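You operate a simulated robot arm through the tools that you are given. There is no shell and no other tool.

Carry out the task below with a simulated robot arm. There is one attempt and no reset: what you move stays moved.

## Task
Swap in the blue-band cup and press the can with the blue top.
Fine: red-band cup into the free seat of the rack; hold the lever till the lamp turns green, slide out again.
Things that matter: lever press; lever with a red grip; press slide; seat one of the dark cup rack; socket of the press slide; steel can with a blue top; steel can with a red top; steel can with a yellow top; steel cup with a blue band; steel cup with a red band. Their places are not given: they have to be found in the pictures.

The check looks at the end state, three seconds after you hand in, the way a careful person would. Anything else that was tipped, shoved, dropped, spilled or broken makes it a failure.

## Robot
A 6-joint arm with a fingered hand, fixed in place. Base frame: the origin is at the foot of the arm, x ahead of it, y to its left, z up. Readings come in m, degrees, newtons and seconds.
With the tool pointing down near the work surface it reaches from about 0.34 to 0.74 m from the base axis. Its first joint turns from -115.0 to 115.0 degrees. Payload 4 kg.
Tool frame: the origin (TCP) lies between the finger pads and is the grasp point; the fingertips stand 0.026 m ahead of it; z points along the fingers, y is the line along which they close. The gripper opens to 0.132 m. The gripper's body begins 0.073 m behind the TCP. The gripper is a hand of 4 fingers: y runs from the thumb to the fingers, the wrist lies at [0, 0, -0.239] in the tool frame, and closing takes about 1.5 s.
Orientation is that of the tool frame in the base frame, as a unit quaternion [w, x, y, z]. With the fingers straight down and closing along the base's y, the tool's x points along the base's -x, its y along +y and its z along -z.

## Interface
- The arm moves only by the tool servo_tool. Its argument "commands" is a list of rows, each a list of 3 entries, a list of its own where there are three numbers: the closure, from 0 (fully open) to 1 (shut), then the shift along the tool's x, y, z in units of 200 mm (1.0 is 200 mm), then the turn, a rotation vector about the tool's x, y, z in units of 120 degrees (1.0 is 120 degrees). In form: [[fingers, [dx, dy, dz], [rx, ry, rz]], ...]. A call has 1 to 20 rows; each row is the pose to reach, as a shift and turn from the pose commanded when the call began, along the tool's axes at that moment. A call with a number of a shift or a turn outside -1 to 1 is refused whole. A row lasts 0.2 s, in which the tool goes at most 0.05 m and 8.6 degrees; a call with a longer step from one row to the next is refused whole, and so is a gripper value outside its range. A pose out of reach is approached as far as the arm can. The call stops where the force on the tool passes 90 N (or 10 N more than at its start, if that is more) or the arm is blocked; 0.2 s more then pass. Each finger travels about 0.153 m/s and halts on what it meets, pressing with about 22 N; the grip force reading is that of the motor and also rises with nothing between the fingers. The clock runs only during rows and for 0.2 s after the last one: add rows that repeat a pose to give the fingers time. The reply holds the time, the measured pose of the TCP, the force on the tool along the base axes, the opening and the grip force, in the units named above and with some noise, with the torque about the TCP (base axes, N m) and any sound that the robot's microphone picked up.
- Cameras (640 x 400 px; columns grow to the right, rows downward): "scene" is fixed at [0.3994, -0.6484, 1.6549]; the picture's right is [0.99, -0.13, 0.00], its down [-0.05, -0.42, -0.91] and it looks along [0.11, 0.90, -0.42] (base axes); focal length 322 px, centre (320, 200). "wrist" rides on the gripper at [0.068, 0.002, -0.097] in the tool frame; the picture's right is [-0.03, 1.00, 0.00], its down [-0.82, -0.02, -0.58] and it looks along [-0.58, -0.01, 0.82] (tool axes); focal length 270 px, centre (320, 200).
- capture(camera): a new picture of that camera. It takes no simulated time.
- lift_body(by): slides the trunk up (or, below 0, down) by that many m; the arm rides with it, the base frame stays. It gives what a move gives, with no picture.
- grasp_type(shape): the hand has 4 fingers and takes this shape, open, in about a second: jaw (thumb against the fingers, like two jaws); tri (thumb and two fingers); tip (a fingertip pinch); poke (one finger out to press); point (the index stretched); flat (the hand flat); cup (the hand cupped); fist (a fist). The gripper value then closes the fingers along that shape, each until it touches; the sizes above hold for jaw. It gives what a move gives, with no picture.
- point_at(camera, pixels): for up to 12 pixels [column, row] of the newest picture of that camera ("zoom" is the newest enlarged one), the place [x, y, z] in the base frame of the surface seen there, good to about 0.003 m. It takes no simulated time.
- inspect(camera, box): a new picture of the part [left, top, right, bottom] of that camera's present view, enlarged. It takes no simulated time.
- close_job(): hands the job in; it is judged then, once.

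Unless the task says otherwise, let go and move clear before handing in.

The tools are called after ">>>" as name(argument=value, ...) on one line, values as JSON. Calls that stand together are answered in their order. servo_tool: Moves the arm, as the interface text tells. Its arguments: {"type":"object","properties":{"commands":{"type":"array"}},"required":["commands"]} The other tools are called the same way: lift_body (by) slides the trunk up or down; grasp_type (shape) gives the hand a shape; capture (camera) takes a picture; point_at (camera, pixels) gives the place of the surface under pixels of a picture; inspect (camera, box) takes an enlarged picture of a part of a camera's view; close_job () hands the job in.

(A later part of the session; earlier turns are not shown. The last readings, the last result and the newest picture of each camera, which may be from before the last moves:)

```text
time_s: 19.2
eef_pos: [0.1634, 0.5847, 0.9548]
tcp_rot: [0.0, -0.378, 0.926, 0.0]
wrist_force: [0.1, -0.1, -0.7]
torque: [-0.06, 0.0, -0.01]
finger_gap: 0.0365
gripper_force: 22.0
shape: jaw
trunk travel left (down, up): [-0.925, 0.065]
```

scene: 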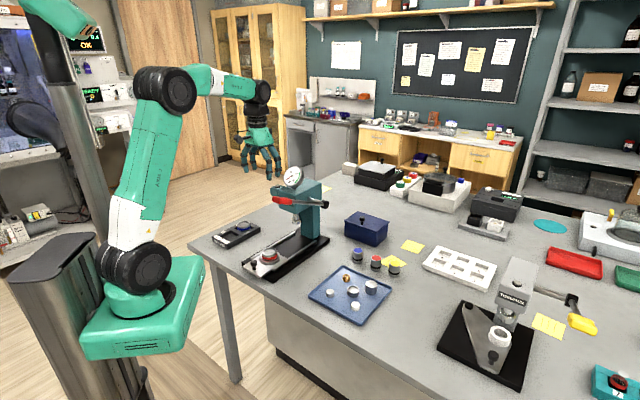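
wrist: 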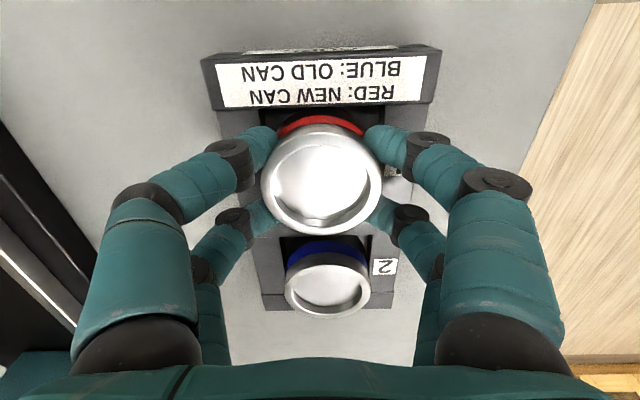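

The weight has transferred to the rack (force is now −0.7 N), so I'll open the fingers.

>>> servo_tool(commands=[[0.6, [0, 0, 0], [0, 0, 0]], [0.45, [0, 0, 0], [0, 0, 0]], [0.35, [0, 0, 0], [0, 0, 0]], [0.35, [0, 0, 0], [0, 0, 0]], [0.35, [0, 0, 0], [0, 0, 0]]])

>>> capture(camera="wrist")

>>> inspect(camera="scene", box=[190, 190, 300, 260])

```text
time_s: 20.4
eef_pos: [0.1622, 0.5845, 0.9544]
tcp_rot: [0.0, -0.378, 0.926, 0.0]
wrist_force: [0.2, 0.3, 0.0]
torque: [0.02, -0.02, -0.01]
finger_gap: 0.0855
gripper_force: 0.1
shape: jaw
trunk travel left (down, up): [-0.925, 0.065]
```

```text
taken
```

wrist: 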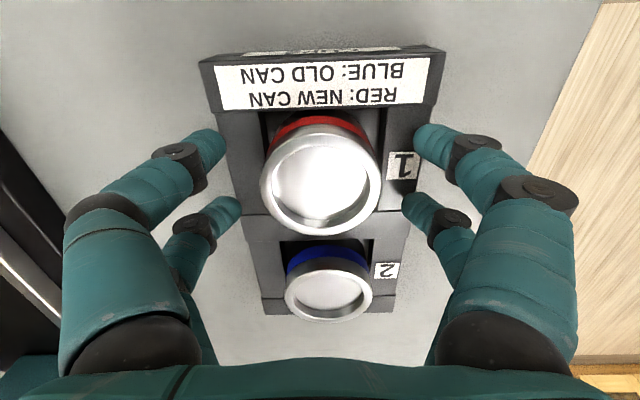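

```text
5.71 times, centred on (245, 225) of scene
```

zoom: 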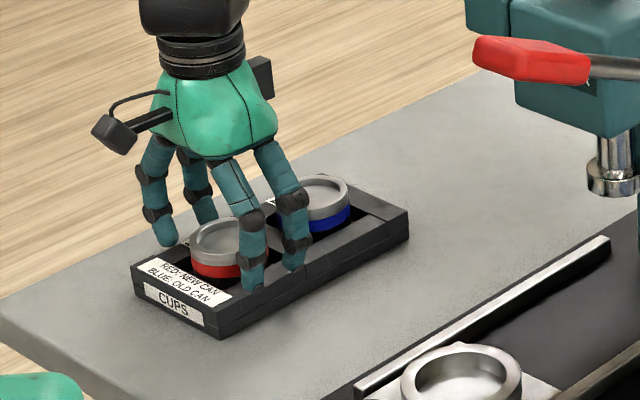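

The red cup stands in seat 1. I'll raise the hand and shift over the blue cup, about 0.077 m further along the rack.

>>> servo_tool(commands=[[0.35, [0, 0, -0.1], [0, 0, 0]], [0.35, [0, 0, -0.25], [0, 0, 0]], [0.35, [0, 0, -0.4], [0, 0, 0]], [0.35, [-0.13, 0, -0.5], [0, 0, 0]], [0.35, [-0.26, 0, -0.5], [0, 0, 0]], [0.35, [-0.382, 0, -0.5], [0, 0, 0]], [0.35, [-0.382, 0, -0.5], [0, 0, 0]]])

>>> capture(camera="wrist")

>>> inspect(camera="wrist", box=[250, 80, 400, 180])

```text
time_s: 22.0
eef_pos: [0.2177, 0.6371, 1.0553]
tcp_rot: [0.0, -0.378, 0.926, 0.001]
wrist_force: [0.5, -0.5, -0.3]
torque: [0.02, -0.04, 0.02]
finger_gap: 0.0853
gripper_force: 0.1
shape: jaw
trunk travel left (down, up): [-0.925, 0.065]
```

```text
taken
```

wrist: 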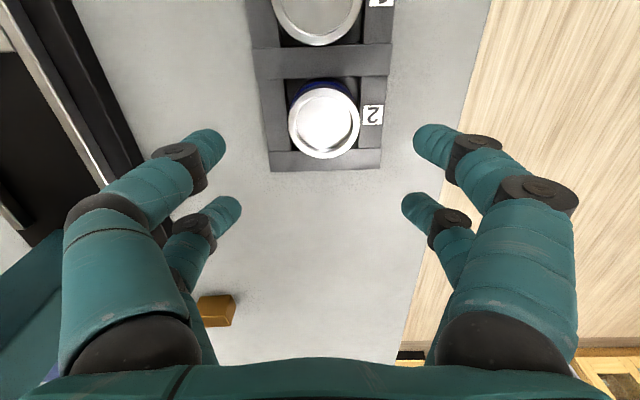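

```text
4.00 times, centred on (325, 130) of wrist
```

zoom: 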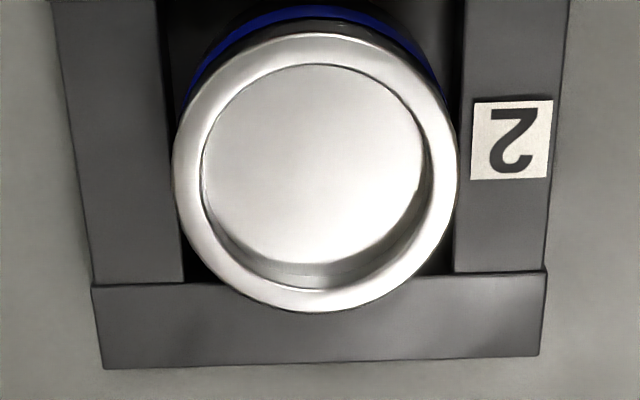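

The blue cup's rim centre in the zoom is about (316,173), a few millimetres ahead of the tool axis. I'll confirm with measured points.

>>> point_at(camera="zoom", pixels=[[186, 173], [446, 173], [316, 45], [316, 302], [316, 173], [225, 265], [410, 265], [225, 82], [410, 82]])

```text
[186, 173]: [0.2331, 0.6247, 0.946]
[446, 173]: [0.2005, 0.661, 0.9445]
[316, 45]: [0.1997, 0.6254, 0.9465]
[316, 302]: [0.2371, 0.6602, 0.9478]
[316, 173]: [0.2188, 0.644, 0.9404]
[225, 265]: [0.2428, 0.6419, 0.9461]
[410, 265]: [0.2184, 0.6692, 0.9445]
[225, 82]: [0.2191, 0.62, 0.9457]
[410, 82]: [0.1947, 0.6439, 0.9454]
```

The blue cup's centre is (0.218, 0.643). Shifting a few millimetres, descending and gripping.

>>> servo_tool(commands=[[0.35, [-0.0235, 0.0175, 0.0], [0, 0, 0]], [0.35, [-0.0235, 0.0175, 0.2], [0, 0, 0]], [0.35, [-0.0235, 0.0175, 0.36], [0, 0, 0]], [0.35, [-0.0235, 0.0175, 0.45], [0, 0, 0]], [0.35, [-0.0235, 0.0175, 0.5], [0, 0, 0]], [0.35, [-0.0235, 0.0175, 0.5], [0, 0, 0]]])

>>> capture(camera="wrist")

>>> inspect(camera="scene", box=[190, 190, 300, 260])

```text
time_s: 23.4
eef_pos: [0.2185, 0.644, 0.9535]
tcp_rot: [-0.001, -0.378, 0.926, 0.0]
wrist_force: [-0.7, 0.0, 0.1]
torque: [-0.01, -0.02, 0.0]
finger_gap: 0.0857
gripper_force: 0.2
shape: jaw
trunk travel left (down, up): [-0.925, 0.065]
```

```text
taken
```

wrist: 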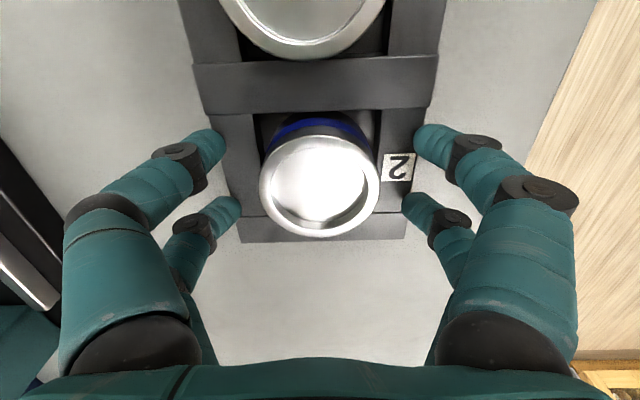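

```text
5.71 times, centred on (245, 225) of scene
```

zoom: 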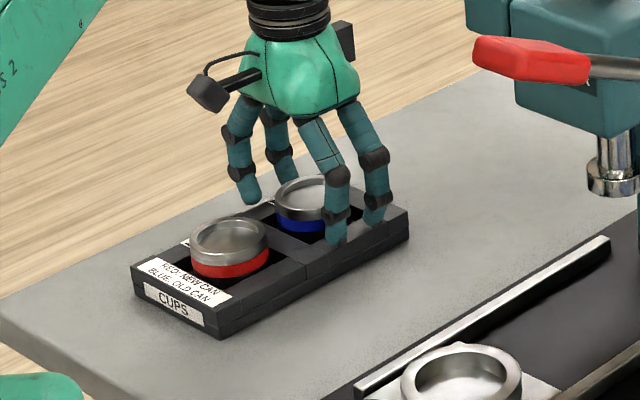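

The cup is at the same place in the picture as the red one was when gripped. Closing and lifting.

>>> servo_tool(commands=[[0.5, [0, 0, 0], [0, 0, 0]], [0.65, [0, 0, 0], [0, 0, 0]], [0.8, [0, 0, 0], [0, 0, 0]], [0.8, [0, 0, 0], [0, 0, 0]], [0.8, [0, 0, 0], [0, 0, 0]], [0.8, [0, 0, 0], [0, 0, 0]], [0.8, [0, 0, -0.05], [0, 0, 0]], [0.8, [0, 0, -0.15], [0, 0, 0]], [0.8, [0, 0, -0.3], [0, 0, 0]], [0.8, [0, 0, -0.4], [0, 0, 0]], [0.8, [0, 0, -0.5], [0, 0, 0]], [0.8, [0, 0, -0.5], [0, 0, 0]]])

>>> capture(camera="wrist")

>>> inspect(camera="scene", box=[180, 180, 310, 260])

```text
time_s: 26.0
eef_pos: [0.2214, 0.6433, 1.0549]
tcp_rot: [0.0, -0.378, 0.926, 0.0]
wrist_force: [0.5, 0.2, -4.1]
torque: [-0.01, -0.06, 0.0]
finger_gap: 0.0379
gripper_force: 22.1
shape: jaw
trunk travel left (down, up): [-0.925, 0.065]
```

```text
taken
```

wrist: 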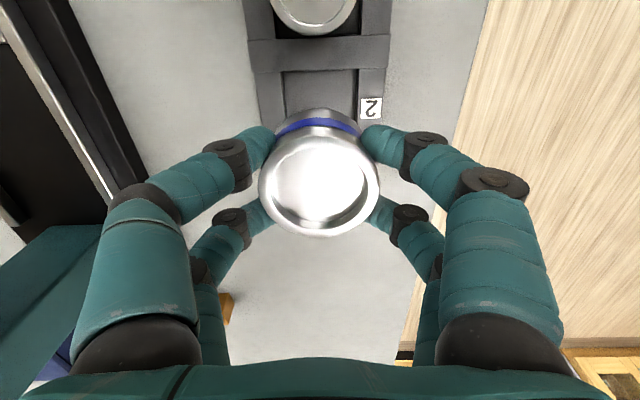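

```text
4.92 times, centred on (245, 220) of scene
```

zoom: 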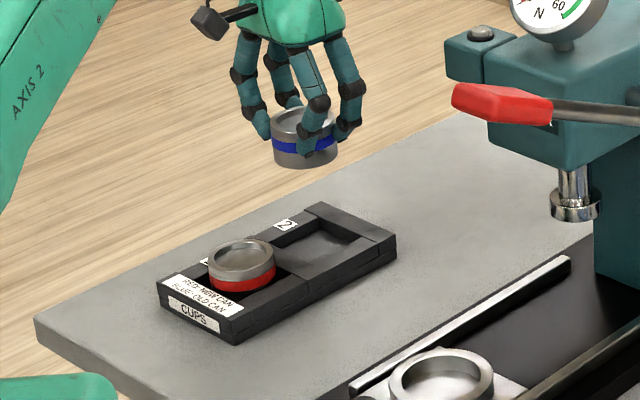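

The blue cup is held (4.1 N) and the rack wasn't disturbed. I'll carry it back toward the robot first, then across to the press while turning the hand to the lever-safe angle.

>>> servo_tool(commands=[[0.8, [0.16, 0, 0], [0, 0, 0]], [0.8, [0.32, 0, 0], [0, 0, 0]], [0.8, [0.48, 0, 0], [0, 0, 0]], [0.8, [0.65, 0, 0], [0, 0, 0]], [0.8, [0.65, -0.075, 0], [0, 0, 0.06]], [0.8, [0.65, -0.15, 0], [0, 0, 0.12]], [0.8, [0.65, -0.225, 0], [0, 0, 0.185]], [0.8, [0.65, -0.3, 0], [0, 0, 0.25]], [0.8, [0.65, -0.375, 0], [0, 0, 0.315]], [0.8, [0.65, -0.45, 0], [0, 0, 0.38]], [0.8, [0.65, -0.525, 0], [0, 0, 0.44]], [0.8, [0.65, -0.6, 0], [0, 0, 0.5]], [0.8, [0.65, -0.6, 0], [0, 0, 0.5]]])

```text
time_s: 28.8
eef_pos: [0.2102, 0.4674, 1.0535]
tcp_rot: [0.0, 0.138, 0.99, 0.001]
wrist_force: [-0.8, -0.2, -3.9]
torque: [0.0, 0.02, -0.03]
finger_gap: 0.0374
gripper_force: 22.5
shape: jaw
trunk travel left (down, up): [-0.925, 0.065]
```

The orientation is right and the grip is holding. Moving over the socket.

>>> servo_tool(commands=[[0.8, [-0.148, -0.048, 0], [0, 0, 0]], [0.8, [-0.295, -0.096, 0], [0, 0, 0]], [0.8, [-0.443, -0.144, 0], [0, 0, 0]], [0.8, [-0.59, -0.192, 0], [0, 0, 0]], [0.8, [-0.7375, -0.24, 0], [0, 0, 0]], [0.8, [-0.7375, -0.24, 0], [0, 0, 0]], [0.8, [-0.7375, -0.24, 0], [0, 0, 0]]])

>>> capture(camera="wrist")

>>> inspect(camera="scene", box=[200, 190, 330, 290])

```text
time_s: 30.4
eef_pos: [0.3402, 0.3825, 1.0542]
tcp_rot: [0.0, 0.136, 0.991, 0.0]
wrist_force: [0.1, -0.1, -4.9]
torque: [0.01, -0.02, -0.02]
finger_gap: 0.0371
gripper_force: 22.0
shape: jaw
trunk travel left (down, up): [-0.925, 0.065]
```

```text
taken
```

wrist: 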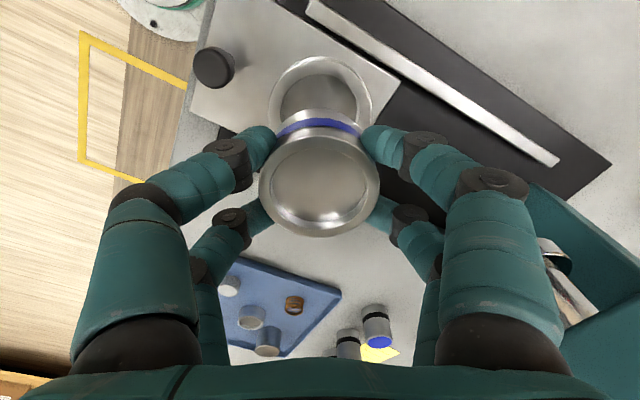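

```text
4.00 times, centred on (265, 240) of scene
```

zoom: 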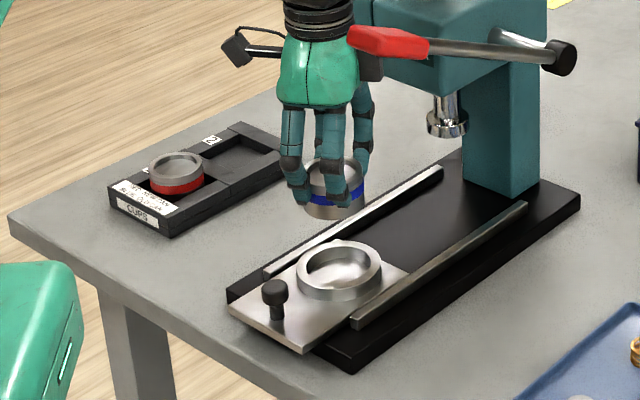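

The cup hangs over the socket. I'll check the alignment on the socket ring before lowering.

>>> inspect(camera="wrist", box=[256, 40, 384, 120])

>>> servo_tool(commands=[[0.8, [0, 0, 0], [0, 0, 0]]])

>>> servo_tool(commands=[[0.8, [0, 0, 0], [0, 0, 0]]])

```text
5.00 times, centred on (320, 80) of wrist
```

zoom: 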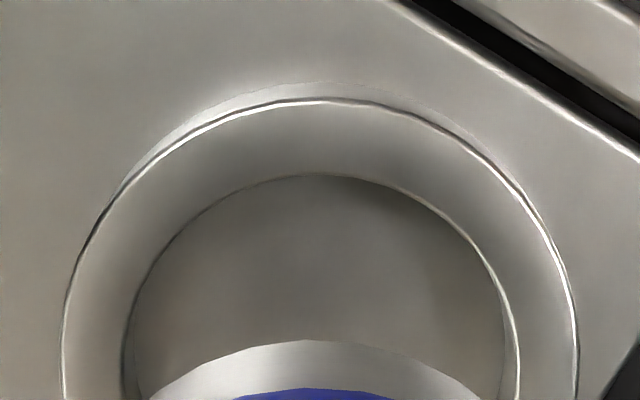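

```text
time_s: 30.8
eef_pos: [0.3383, 0.3819, 1.0559]
tcp_rot: [0.0, 0.136, 0.991, 0.0]
wrist_force: [-0.4, 0.8, -5.1]
torque: [-0.03, 0.0, 0.01]
finger_gap: 0.0375
gripper_force: 22.2
shape: jaw
trunk travel left (down, up): [-0.925, 0.065]
```

```text
time_s: 31.2
eef_pos: [0.3406, 0.3812, 1.0545]
tcp_rot: [0.0, 0.135, 0.991, 0.0]
wrist_force: [-1.4, 0.1, -4.0]
torque: [0.02, 0.04, -0.03]
finger_gap: 0.0374
gripper_force: 21.9
shape: jaw
trunk travel left (down, up): [-0.925, 0.065]
```

The socket ring is centred under the cup to within about 2 mm, and the ring has roughly 3 mm of play. Lowering.

>>> servo_tool(commands=[[0.8, [0, 0, 0.1], [0, 0, 0]], [0.8, [0, 0, 0.2], [0, 0, 0]], [0.8, [0, 0, 0.28], [0, 0, 0]], [0.8, [0, 0, 0.32], [0, 0, 0]], [0.8, [0, 0, 0.35], [0, 0, 0]], [0.8, [0, 0, 0.375], [0, 0, 0]], [0.8, [0, 0, 0.39], [0, 0, 0]], [0.8, [0, 0, 0.39], [0, 0, 0]]])

>>> inspect(camera="scene", box=[200, 190, 330, 290])

```text
time_s: 33.0
eef_pos: [0.3392, 0.3814, 0.9774]
tcp_rot: [0.0, 0.135, 0.991, 0.0]
wrist_force: [0.3, 0.0, -4.7]
torque: [-0.02, -0.04, 0.0]
finger_gap: 0.0373
gripper_force: 21.7
shape: jaw
trunk travel left (down, up): [-0.925, 0.065]
```

```text
4.00 times, centred on (265, 240) of scene
```

zoom: 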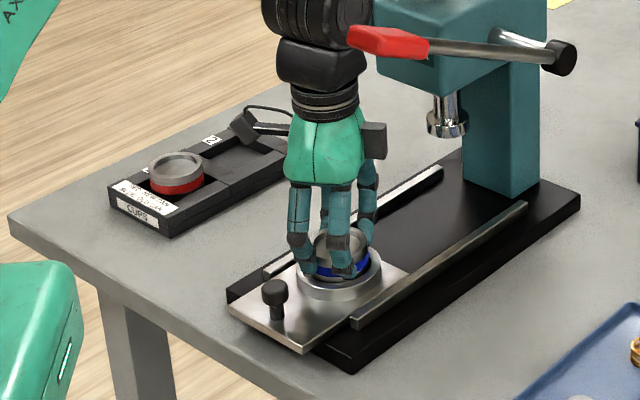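

It's in the socket with no side load. Lowering the last 3–4 mm in small steps.

>>> servo_tool(commands=[[0.8, [0, 0, 0.005], [0, 0, 0]], [0.8, [0, 0, 0.01], [0, 0, 0]], [0.8, [0, 0, 0.014], [0, 0, 0]], [0.8, [0, 0, 0.017], [0, 0, 0]], [0.8, [0, 0, 0.017], [0, 0, 0]]])

```text
time_s: 34.2
eef_pos: [0.3393, 0.3809, 0.9736]
tcp_rot: [-0.001, 0.135, 0.991, 0.0]
wrist_force: [-0.3, 0.2, -2.7]
torque: [-0.04, 0.02, -0.02]
finger_gap: 0.0373
gripper_force: 22.0
shape: jaw
trunk travel left (down, up): [-0.925, 0.065]
```

>>> servo_tool(commands=[[0.8, [0, 0, 0.003], [0, 0, 0]], [0.8, [0, 0, 0.004], [0, 0, 0]], [0.6, [0, 0, 0.004], [0, 0, 0]], [0.45, [0, 0, 0.004], [0, 0, 0]], [0.3, [0, 0, 0.004], [0, 0, 0]], [0.3, [0, 0, 0.004], [0, 0, 0]], [0.3, [0, 0, 0.004], [0, 0, 0]]])

>>> capture(camera="wrist")

>>> inspect(camera="scene", box=[200, 190, 330, 290])

```text
time_s: 35.8
eef_pos: [0.3388, 0.3821, 0.9719]
tcp_rot: [-0.001, 0.135, 0.991, 0.0]
wrist_force: [-0.6, -0.3, -1.0]
torque: [-0.04, 0.02, 0.01]
finger_gap: 0.0921
gripper_force: 0.0
shape: jaw
trunk travel left (down, up): [-0.925, 0.065]
```

```text
taken
```

wrist: 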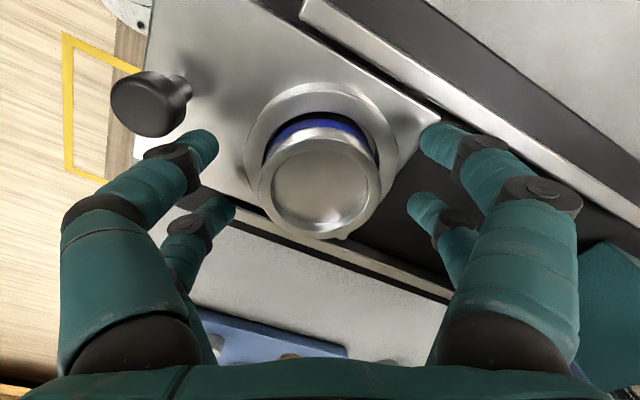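

```text
4.00 times, centred on (265, 240) of scene
```

zoom: 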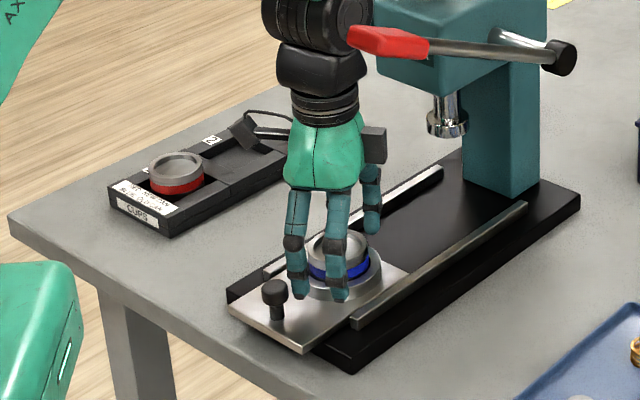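

The blue cup is seated in the socket and released. I'll raise the hand clear, then check the arm's shoulder height and the can area.

>>> servo_tool(commands=[[0.3, [0, 0, -0.1], [0, 0, 0]], [0.3, [0, 0, -0.3], [0, 0, 0]], [0.3, [0, 0, -0.5], [0, 0, 0]], [0.3, [0, 0, -0.7], [0, 0, 0]], [0.3, [0, 0, -0.9], [0, 0, 0]], [0.3, [0, 0, -1.0], [0, 0, 0]], [0.3, [0, 0, -1.0], [0, 0, 0]]])

>>> servo_tool(commands=[[0.3, [0, 0, -0.2], [0, 0, 0]], [0.3, [0, 0, -0.4], [0, 0, 0]], [0.3, [0, 0, -0.6], [0, 0, 0]], [0.3, [0, 0, -0.8], [0, 0, 0]], [0.3, [0, 0, -1.0], [0, 0, 0]], [0.3, [0, 0, -1.0], [0, 0, 0]]])

>>> capture(camera="scene")

>>> point_at(camera="scene", pixels=[[140, 265], [150, 300], [165, 90], [310, 205], [293, 165], [345, 215], [367, 205], [388, 222], [367, 245]])

>>> inspect(camera="scene", box=[330, 200, 430, 290])

```text
time_s: 37.4
eef_pos: [0.3391, 0.3811, 1.172]
tcp_rot: [0.0, 0.135, 0.991, 0.0]
wrist_force: [0.0, 0.8, -0.4]
torque: [0.01, 0.02, 0.0]
finger_gap: 0.0919
gripper_force: 0.0
shape: jaw
trunk travel left (down, up): [-0.925, 0.065]
```

```text
time_s: 38.8
eef_pos: [0.3415, 0.3809, 1.3715]
tcp_rot: [0.0, 0.137, 0.991, 0.0]
wrist_force: [0.1, 0.5, -0.6]
torque: [0.0, 0.02, 0.01]
finger_gap: 0.0923
gripper_force: 0.0
shape: jaw
trunk travel left (down, up): [-0.925, 0.065]
```

```text
taken
```

scene: 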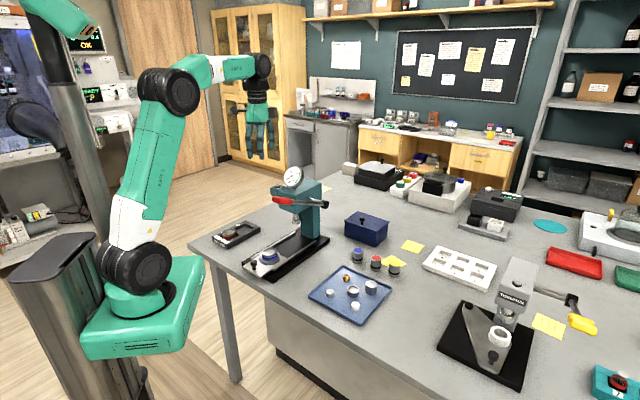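

```text
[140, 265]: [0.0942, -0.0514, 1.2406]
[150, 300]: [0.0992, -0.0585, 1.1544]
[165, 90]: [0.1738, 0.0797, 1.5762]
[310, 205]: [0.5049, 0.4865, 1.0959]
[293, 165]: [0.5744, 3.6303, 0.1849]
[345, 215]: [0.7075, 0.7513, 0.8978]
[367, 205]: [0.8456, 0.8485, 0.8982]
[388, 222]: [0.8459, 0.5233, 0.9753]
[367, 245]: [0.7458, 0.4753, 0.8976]
```

```text
4.44 times, centred on (380, 245) of scene
```

zoom: 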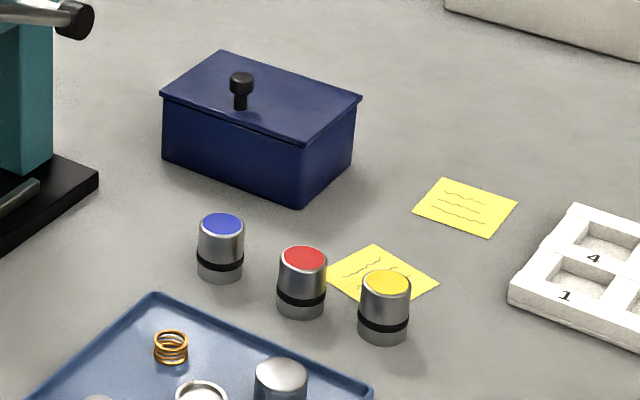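

The shoulder is at z≈1.24, so reach is already near its limit, and the blue can at r≈0.77 will need a small outward tilt of the tool. Next I'll measure the cans and the box.

>>> point_at(camera="zoom", pixels=[[222, 224], [203, 224], [241, 224], [221, 250], [303, 257], [388, 281], [295, 205], [165, 155], [240, 80], [352, 165], [30, 370], [157, 297]])

>>> inspect(camera="scene", box=[345, 240, 405, 280])

>>> capture(camera="wrist")

```text
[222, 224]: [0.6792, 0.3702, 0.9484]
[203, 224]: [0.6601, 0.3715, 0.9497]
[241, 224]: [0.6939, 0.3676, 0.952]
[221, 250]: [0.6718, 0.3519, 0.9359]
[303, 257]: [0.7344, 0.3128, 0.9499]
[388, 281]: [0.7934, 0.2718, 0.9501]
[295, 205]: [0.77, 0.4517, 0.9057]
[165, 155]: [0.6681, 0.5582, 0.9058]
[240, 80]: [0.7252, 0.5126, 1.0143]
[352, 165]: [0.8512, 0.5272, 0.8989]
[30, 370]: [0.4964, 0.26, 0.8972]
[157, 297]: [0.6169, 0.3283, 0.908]
```

```text
10.00 times, centred on (375, 260) of scene
```

zoom: 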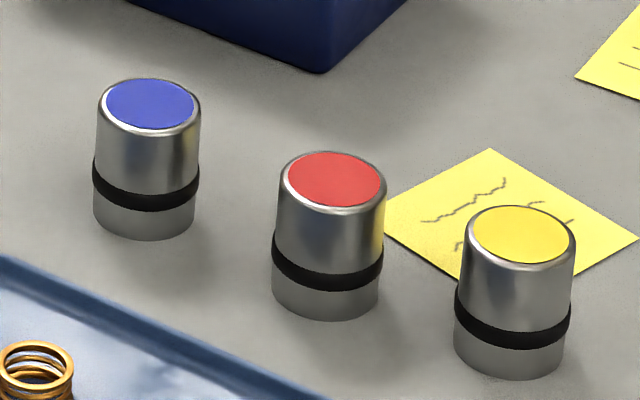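

```text
taken
```

wrist: 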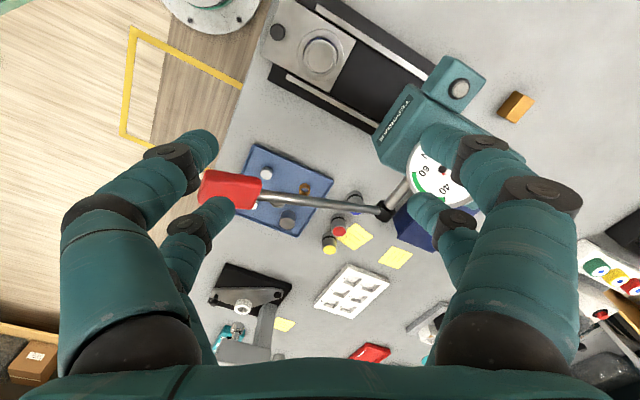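

The blue can is about 42 mm across and 52 mm tall, centred near (0.675, 0.367), with the red can 81 mm away. To keep the forearm well above the lever, I'll raise the trunk first. Then I'll swing over at height with the hand facing outward.

>>> lift_body(by=0.06)

>>> servo_tool(commands=[[0.45, [-0.084, -0.118, 0], [0, 0, -0.06]], [0.45, [-0.168, -0.237, 0], [0, 0, -0.12]], [0.45, [-0.252, -0.355, 0], [0, 0, -0.185]], [0.45, [-0.336, -0.474, 0], [0, 0, -0.25]], [0.45, [-0.42, -0.592, 0], [0, 0, -0.31]], [0.45, [-0.504, -0.711, 0], [0, 0, -0.371]], [0.45, [-0.504, -0.711, 0], [0, 0, -0.371]]])

>>> capture(camera="scene")

>>> capture(camera="wrist")

```text
time_s: 39.8
eef_pos: [0.3398, 0.3815, 1.4323]
tcp_rot: [-0.001, 0.136, 0.991, 0.0]
wrist_force: [0.4, 0.2, -0.8]
torque: [0.0, 0.01, 0.02]
finger_gap: 0.0919
gripper_force: 0.1
shape: jaw
trunk travel left (down, up): [-0.985, 0.005]
```

```text
time_s: 41.4
eef_pos: [0.3984, 0.2186, 1.4313]
tcp_rot: [-0.001, -0.251, 0.968, 0.0]
wrist_force: [0.3, -0.4, 0.3]
torque: [0.0, 0.01, -0.01]
finger_gap: 0.0732
gripper_force: 0.3
shape: jaw
trunk travel left (down, up): [-0.985, 0.005]
```

```text
taken
```

scene: 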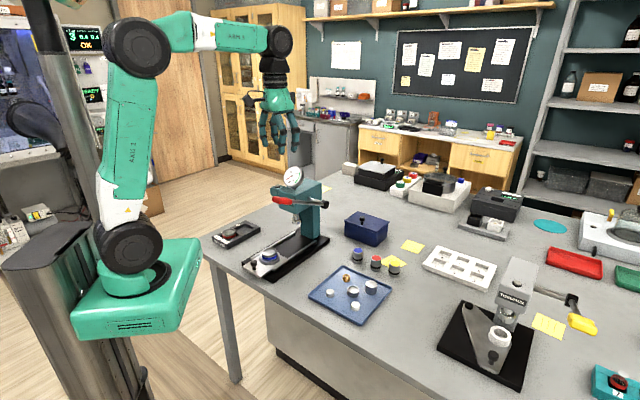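

```text
taken
```

wrist: 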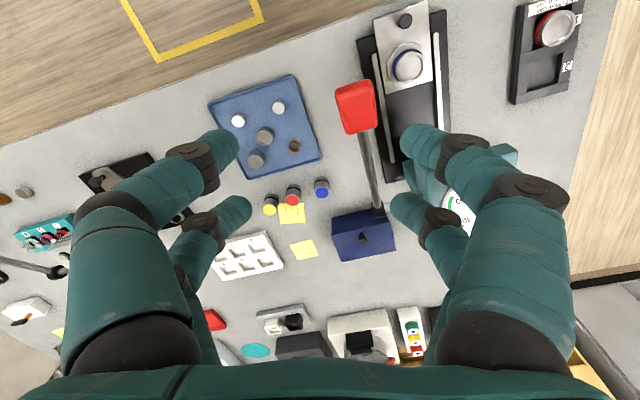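

Everything is clear at this height. I'll extend over the cans with a 17° outward tilt and check the arm against the lever.

>>> servo_tool(commands=[[0.5, [-0.2, 0, 0.06], [0, -0.03, 0]], [0.5, [-0.4, 0, 0.12], [0, -0.06, 0]], [0.5, [-0.6, 0, 0.18], [0, -0.09, 0]], [0.5, [-0.8, 0, 0.24], [0, -0.12, 0]], [0.5, [-1.0, 0, 0.3], [0, -0.142, 0]], [0.5, [-1.0, 0, 0.5], [0, -0.142, 0]], [0.5, [-1.0, 0, 0.6], [0, -0.142, 0]], [0.5, [-1.0, 0, 0.6], [0, -0.142, 0]]])

>>> capture(camera="scene")

>>> capture(camera="wrist")

```text
time_s: 43.2
eef_pos: [0.5737, 0.3147, 1.3119]
tcp_rot: [0.144, -0.247, 0.958, 0.037]
wrist_force: [0.0, -0.2, 0.5]
torque: [-0.02, 0.0, -0.01]
finger_gap: 0.0665
gripper_force: 0.1
shape: jaw
trunk travel left (down, up): [-0.985, 0.005]
```

```text
taken
```

scene: 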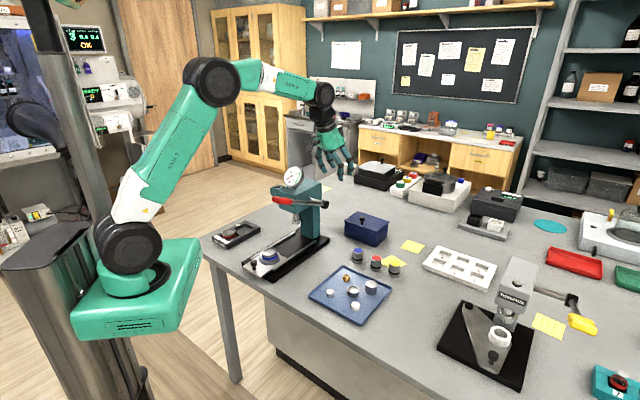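

```text
taken
```

wrist: 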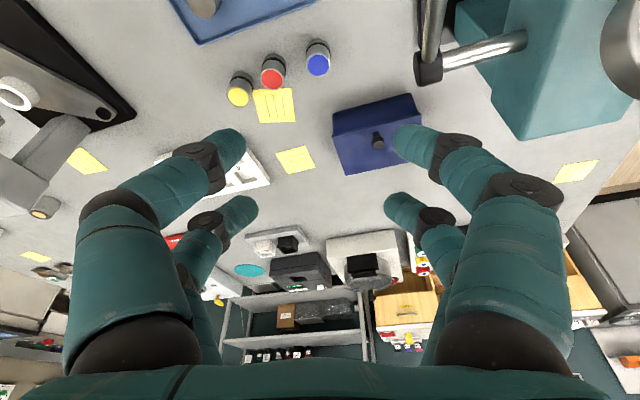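

The tilt is as intended and the arm is well above the lever. I'll measure the blue can from here.

>>> inspect(camera="wrist", box=[250, 25, 362, 95])

>>> point_at(camera="zoom", pixels=[[385, 227], [340, 227], [430, 227], [385, 180], [385, 270], [128, 305], [435, 30], [400, 100]])

```text
5.71 times, centred on (306, 60) of wrist
```

zoom: 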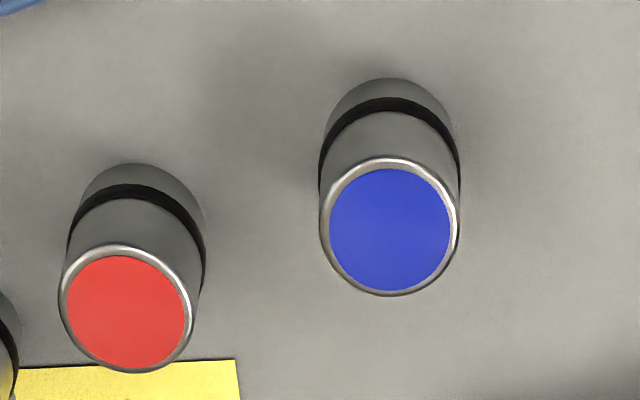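

```text
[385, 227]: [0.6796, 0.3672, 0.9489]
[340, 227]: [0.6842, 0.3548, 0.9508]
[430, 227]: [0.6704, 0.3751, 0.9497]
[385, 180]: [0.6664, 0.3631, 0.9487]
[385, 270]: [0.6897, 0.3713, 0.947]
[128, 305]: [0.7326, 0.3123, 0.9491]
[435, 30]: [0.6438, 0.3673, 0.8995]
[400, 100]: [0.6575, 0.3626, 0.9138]
```

The blue can's centre is (0.677, 0.367). Before lowering I want the forearm's actual path relative to the lever, so I'll measure points along the arm.

>>> inspect(camera="scene", box=[180, 40, 380, 220])

>>> point_at(camera="scene", pixels=[[216, 82], [250, 76], [278, 84], [297, 88], [322, 95], [255, 60], [255, 92], [290, 73], [290, 98], [130, 246], [170, 160], [328, 130]])

```text
2.22 times, centred on (280, 130) of scene
```

zoom: 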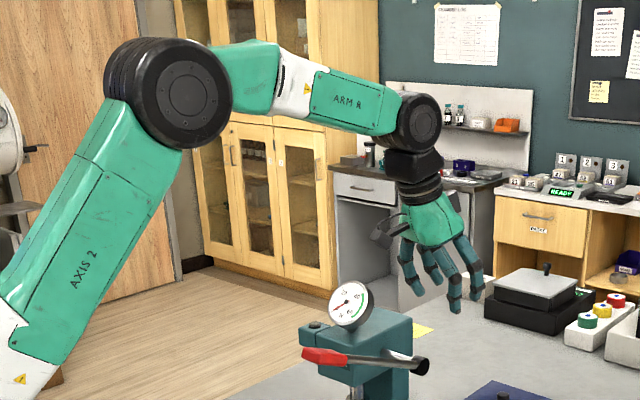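

```text
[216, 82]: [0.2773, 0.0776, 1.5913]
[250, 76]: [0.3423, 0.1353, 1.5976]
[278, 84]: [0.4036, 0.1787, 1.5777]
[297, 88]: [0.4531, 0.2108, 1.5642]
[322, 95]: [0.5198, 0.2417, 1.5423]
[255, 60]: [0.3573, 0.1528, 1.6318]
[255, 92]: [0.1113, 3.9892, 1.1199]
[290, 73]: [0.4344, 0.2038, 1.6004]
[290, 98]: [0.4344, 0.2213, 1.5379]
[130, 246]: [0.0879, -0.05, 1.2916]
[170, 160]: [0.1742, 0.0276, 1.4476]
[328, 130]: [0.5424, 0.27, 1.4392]
```

The forearm would come very close to the lever grip at the can's reach, and the four-finger cage would try to tilt the can when the tool is tilted. I'll look at the pinch shapes here in free air to see which one suits a tilted grasp.

>>> grasp_type(shape="tip")

>>> capture(camera="wrist")

>>> inspect(camera="scene", box=[280, 60, 380, 200])

>>> grasp_type(shape="tri")

>>> capture(camera="wrist")

>>> inspect(camera="scene", box=[280, 60, 380, 200])

```text
time_s: 44.1
eef_pos: [0.5744, 0.3159, 1.3117]
tcp_rot: [0.143, -0.247, 0.958, 0.037]
wrist_force: [0.1, 0.3, 0.0]
torque: [-0.03, -0.01, 0.01]
finger_gap: 0.1317
gripper_force: 0.0
shape: tip
trunk travel left (down, up): [-0.985, 0.005]
```

```text
taken
```

wrist: 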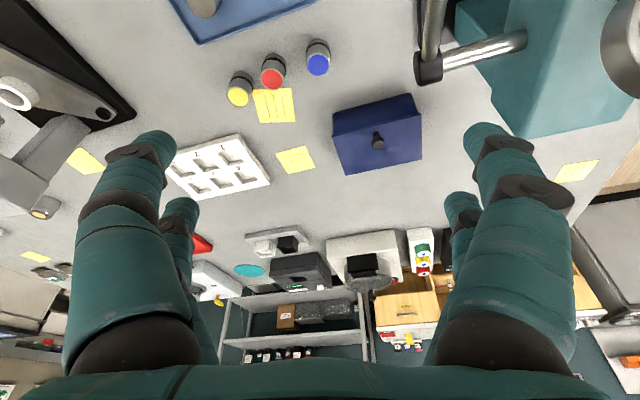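

```text
2.86 times, centred on (330, 130) of scene
```

zoom: 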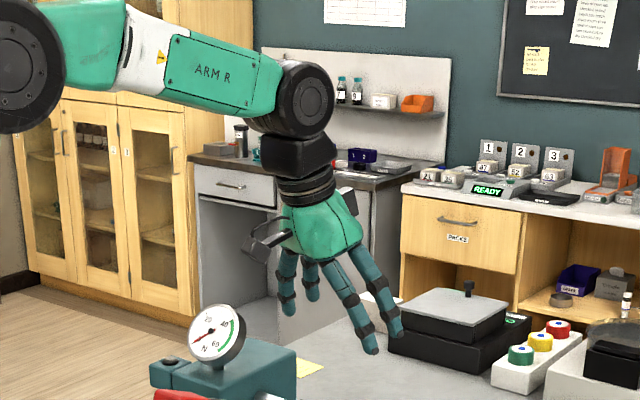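

```text
time_s: 45.0
eef_pos: [0.575, 0.3143, 1.3123]
tcp_rot: [0.144, -0.247, 0.958, 0.038]
wrist_force: [0.1, 0.1, -0.3]
torque: [0.01, -0.01, 0.01]
finger_gap: 0.1319
gripper_force: 0.1
shape: tri
trunk travel left (down, up): [-0.985, 0.005]
```

```text
taken
```

wrist: 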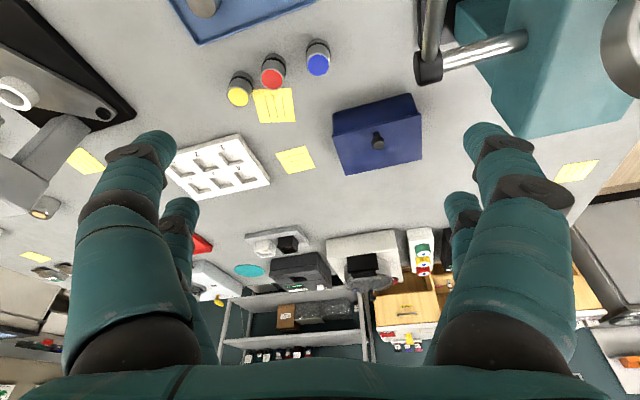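

```text
2.86 times, centred on (330, 130) of scene
```

zoom: 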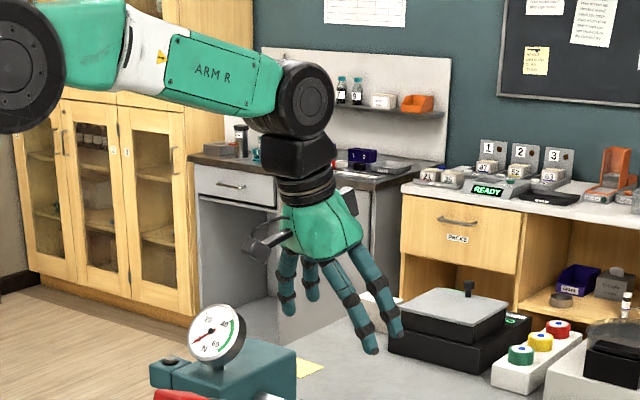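

The open shapes look the same, so I'll compare them part-closed in the air.

>>> grasp_type(shape="tip")

>>> servo_tool(commands=[[0.3, [0, 0, 0], [0, 0, 0]], [0.65, [0, 0, 0], [0, 0, 0]], [0.65, [0, 0, 0], [0, 0, 0]], [0.65, [0, 0, 0], [0, 0, 0]], [0.65, [0, 0, 0], [0, 0, 0]], [0.65, [0, 0, 0], [0, 0, 0]]])

>>> capture(camera="wrist")

>>> inspect(camera="scene", box=[280, 60, 380, 200])

```text
time_s: 45.9
eef_pos: [0.5737, 0.3155, 1.3119]
tcp_rot: [0.143, -0.246, 0.958, 0.036]
wrist_force: [0.3, 0.2, 0.2]
torque: [0.0, 0.01, 0.0]
finger_gap: 0.1317
gripper_force: 0.1
shape: tip
trunk travel left (down, up): [-0.985, 0.005]
```

```text
time_s: 47.3
eef_pos: [0.5735, 0.3149, 1.3116]
tcp_rot: [0.144, -0.246, 0.958, 0.037]
wrist_force: [0.0, 0.5, -0.6]
torque: [0.01, 0.01, 0.0]
finger_gap: 0.0468
gripper_force: 0.0
shape: tip
trunk travel left (down, up): [-0.985, 0.005]
```

```text
taken
```

wrist: 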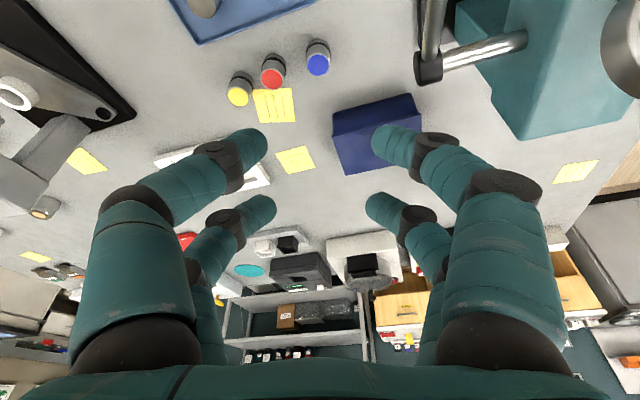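

```text
2.86 times, centred on (330, 130) of scene
```

zoom: 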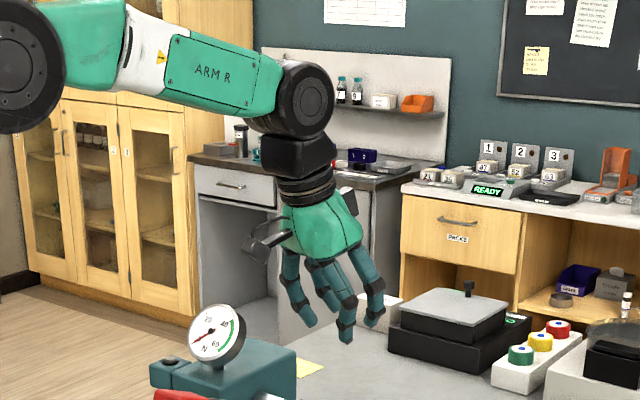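

All shapes use the same four-finger layout, so I'll go back to jaw. The plan is to hold the can with only the outer finger pair and tilt the tool 20° toward heading 60°. That keeps the wrist in reach, the can upright, and the forearm to the right of the lever. First I'll remove the tilt and turn the yaw here in the air.

>>> grasp_type(shape="jaw")

>>> servo_tool(commands=[[0.4, [0, 0, 0], [0, 0.05, 0]], [0.5, [0, 0, 0], [0, 0.1, 0]], [0.55, [0, 0, 0], [0, 0.142, 0]], [0.55, [0, 0, 0], [0, 0.142, 0]]])

>>> servo_tool(commands=[[0.55, [0, 0, 0], [0, 0, -0.065]], [0.55, [0, 0, 0], [0, 0, -0.13]], [0.55, [0, 0, 0], [0, 0, -0.195]], [0.55, [0, 0, 0], [0, 0, -0.258]], [0.55, [0, 0, 0], [0, 0, -0.258]]])

>>> servo_tool(commands=[[0.55, [0, 0, 0], [0, -0.055, 0]], [0.55, [0, 0, 0], [0, -0.11, 0]], [0.55, [0, 0, 0], [0, -0.167, 0]], [0.55, [0, 0, 0], [0, -0.167, 0]]])

>>> capture(camera="wrist")

>>> capture(camera="scene")

```text
time_s: 48.2
eef_pos: [0.5737, 0.3137, 1.3117]
tcp_rot: [0.143, -0.247, 0.958, 0.037]
wrist_force: [-0.6, -0.7, -0.2]
torque: [0.02, -0.01, 0.01]
finger_gap: 0.1318
gripper_force: 0.1
shape: jaw
trunk travel left (down, up): [-0.985, 0.005]
```

```text
time_s: 49.2
eef_pos: [0.5738, 0.3135, 1.3126]
tcp_rot: [0.0, -0.249, 0.968, 0.0]
wrist_force: [0.4, -0.8, 0.6]
torque: [0.0, 0.0, 0.02]
finger_gap: 0.06
gripper_force: 0.0
shape: jaw
trunk travel left (down, up): [-0.985, 0.005]
```

```text
time_s: 50.4
eef_pos: [0.5748, 0.3144, 1.3123]
tcp_rot: [0.0, -0.5, 0.866, 0.0]
wrist_force: [1.3, -0.1, 0.0]
torque: [0.03, 0.0, 0.01]
finger_gap: 0.06
gripper_force: 0.0
shape: jaw
trunk travel left (down, up): [-0.985, 0.005]
```

```text
time_s: 51.4
eef_pos: [0.5758, 0.314, 1.311]
tcp_rot: [0.151, -0.491, 0.853, 0.087]
wrist_force: [0.0, 0.2, -0.7]
torque: [0.01, 0.02, -0.01]
finger_gap: 0.0596
gripper_force: 0.0
shape: jaw
trunk travel left (down, up): [-0.985, 0.005]
```

```text
taken
```

wrist: 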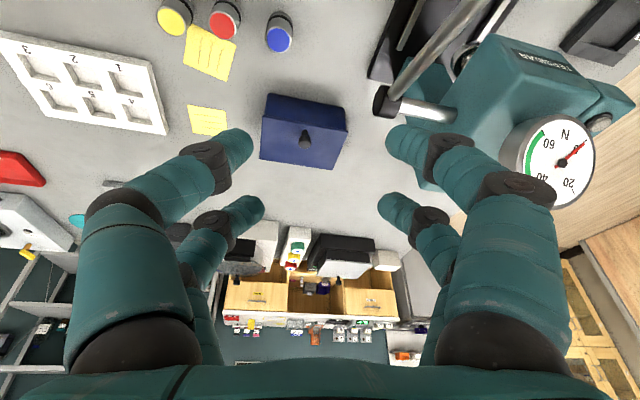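

```text
taken
```

scene: 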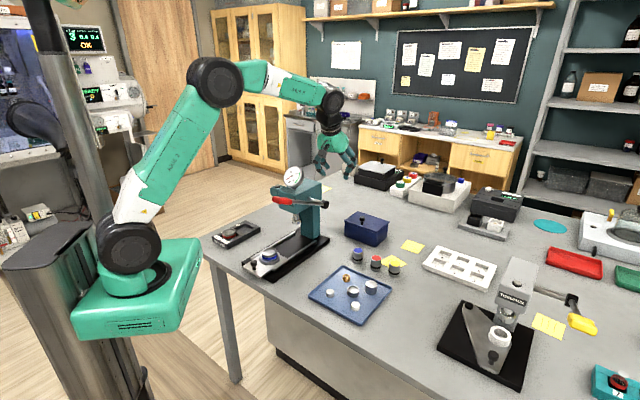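

Tool axes are as planned (20° tilt toward heading 60°). Moving to a hover over the blue can and checking clearances.

>>> servo_tool(commands=[[0.55, [-0.006, -0.061, 0.195], [0, 0, 0]], [0.55, [-0.013, -0.122, 0.39], [0, 0, 0]], [0.55, [-0.019, -0.183, 0.585], [0, 0, 0]], [0.55, [-0.025, -0.244, 0.78], [0, 0, 0]], [0.55, [-0.0315, -0.305, 0.975], [0, 0, 0]], [0.55, [-0.0315, -0.305, 0.975], [0, 0, 0]]])

>>> capture(camera="wrist")

>>> capture(camera="scene")

>>> inspect(camera="scene", box=[220, 100, 440, 290])

```text
time_s: 52.8
eef_pos: [0.6618, 0.347, 1.1324]
tcp_rot: [0.152, -0.491, 0.853, 0.087]
wrist_force: [-0.3, 0.2, 0.5]
torque: [0.02, -0.01, 0.02]
finger_gap: 0.06
gripper_force: 0.0
shape: jaw
trunk travel left (down, up): [-0.985, 0.005]
```

```text
taken
```

wrist: 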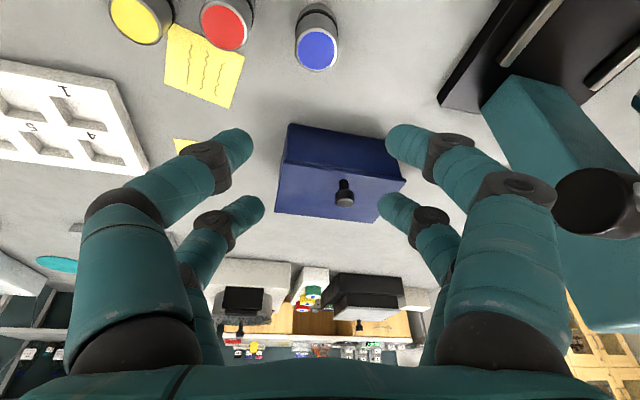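

```text
taken
```

scene: 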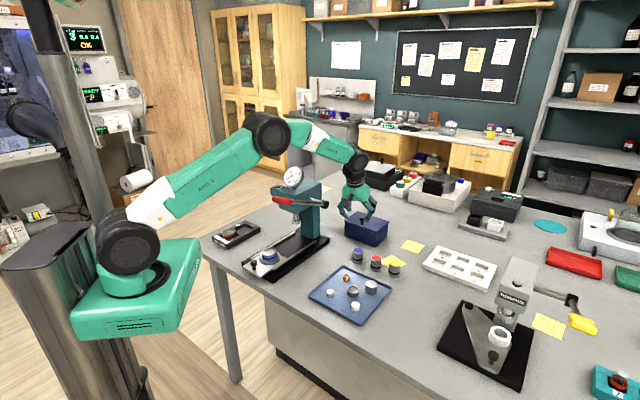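

```text
2.11 times, centred on (330, 195) of scene
```

zoom: 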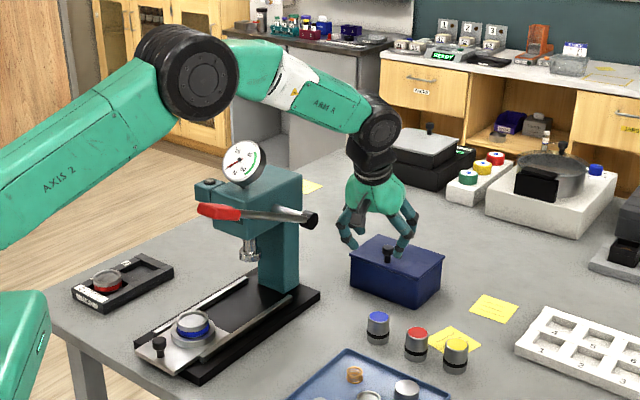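

The hand is over the can zone with the forearm still above the lever. I'll measure the can and the arm's underside near the lever.

>>> point_at(camera="scene", pixels=[[267, 133], [270, 152], [255, 150], [240, 160], [305, 135], [330, 148], [357, 162], [283, 200], [310, 205], [320, 155], [230, 165], [352, 158]])

>>> inspect(camera="wrist", box=[180, 0, 360, 100])

>>> point_at(camera="zoom", pixels=[[488, 172], [427, 172], [549, 172], [488, 110], [488, 235], [160, 90], [450, 60]])

```text
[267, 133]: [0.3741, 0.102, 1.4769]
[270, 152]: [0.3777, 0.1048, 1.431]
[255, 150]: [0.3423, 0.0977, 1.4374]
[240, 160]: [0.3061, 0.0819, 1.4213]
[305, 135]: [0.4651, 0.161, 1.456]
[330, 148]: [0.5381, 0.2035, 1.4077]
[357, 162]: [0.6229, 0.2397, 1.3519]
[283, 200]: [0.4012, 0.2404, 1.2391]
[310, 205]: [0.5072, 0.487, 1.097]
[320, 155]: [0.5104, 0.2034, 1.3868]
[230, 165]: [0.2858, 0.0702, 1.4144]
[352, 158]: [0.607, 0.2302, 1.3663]
```

```text
3.56 times, centred on (270, 50) of wrist
```

zoom: 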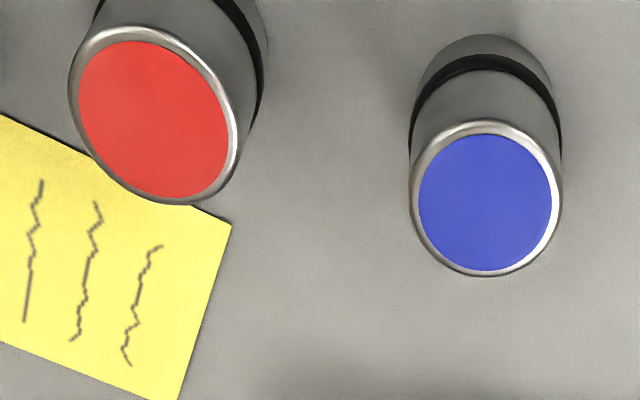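

```text
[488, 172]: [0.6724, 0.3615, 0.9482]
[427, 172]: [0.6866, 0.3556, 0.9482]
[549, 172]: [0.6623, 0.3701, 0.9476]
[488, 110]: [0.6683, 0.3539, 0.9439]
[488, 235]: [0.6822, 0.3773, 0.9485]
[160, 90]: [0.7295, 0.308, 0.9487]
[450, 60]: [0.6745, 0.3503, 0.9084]
```

The can's centre is confirmed at (0.677, 0.3675), and the elbow will stay about 5 cm above the lever. Going down to just above the can top and rechecking.

>>> servo_tool(commands=[[0.55, [0.055, -0.004, 0.156], [0, 0, 0]], [0.55, [0.11, -0.008, 0.312], [0, 0, 0]], [0.55, [0.165, -0.011, 0.468], [0, 0, 0]], [0.55, [0.22, -0.0145, 0.625], [0, 0, 0]], [0.55, [0.22, -0.0145, 0.625], [0, 0, 0]]])

>>> capture(camera="wrist")

>>> inspect(camera="scene", box=[230, 120, 430, 290])

```text
time_s: 54.0
eef_pos: [0.6682, 0.3449, 0.9987]
tcp_rot: [0.151, -0.492, 0.853, 0.087]
wrist_force: [0.0, 0.3, -0.3]
torque: [0.02, 0.0, -0.03]
finger_gap: 0.06
gripper_force: 0.0
shape: jaw
trunk travel left (down, up): [-0.985, 0.005]
```

```text
taken
```

wrist: 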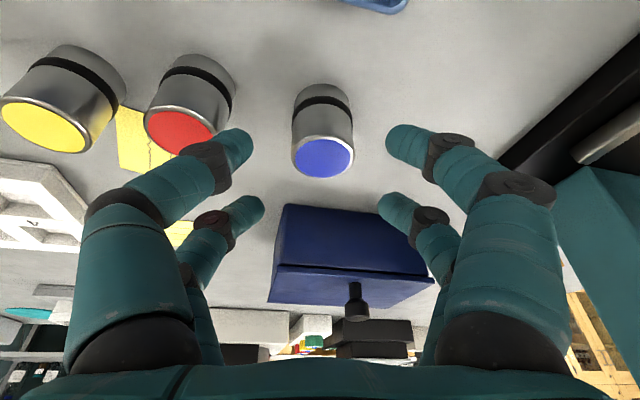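

```text
2.35 times, centred on (330, 205) of scene
```

zoom: 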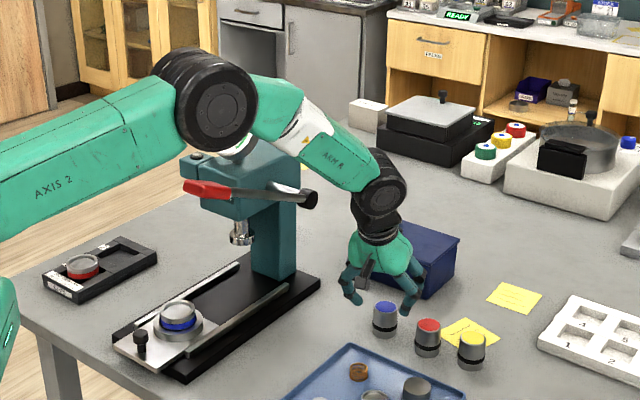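

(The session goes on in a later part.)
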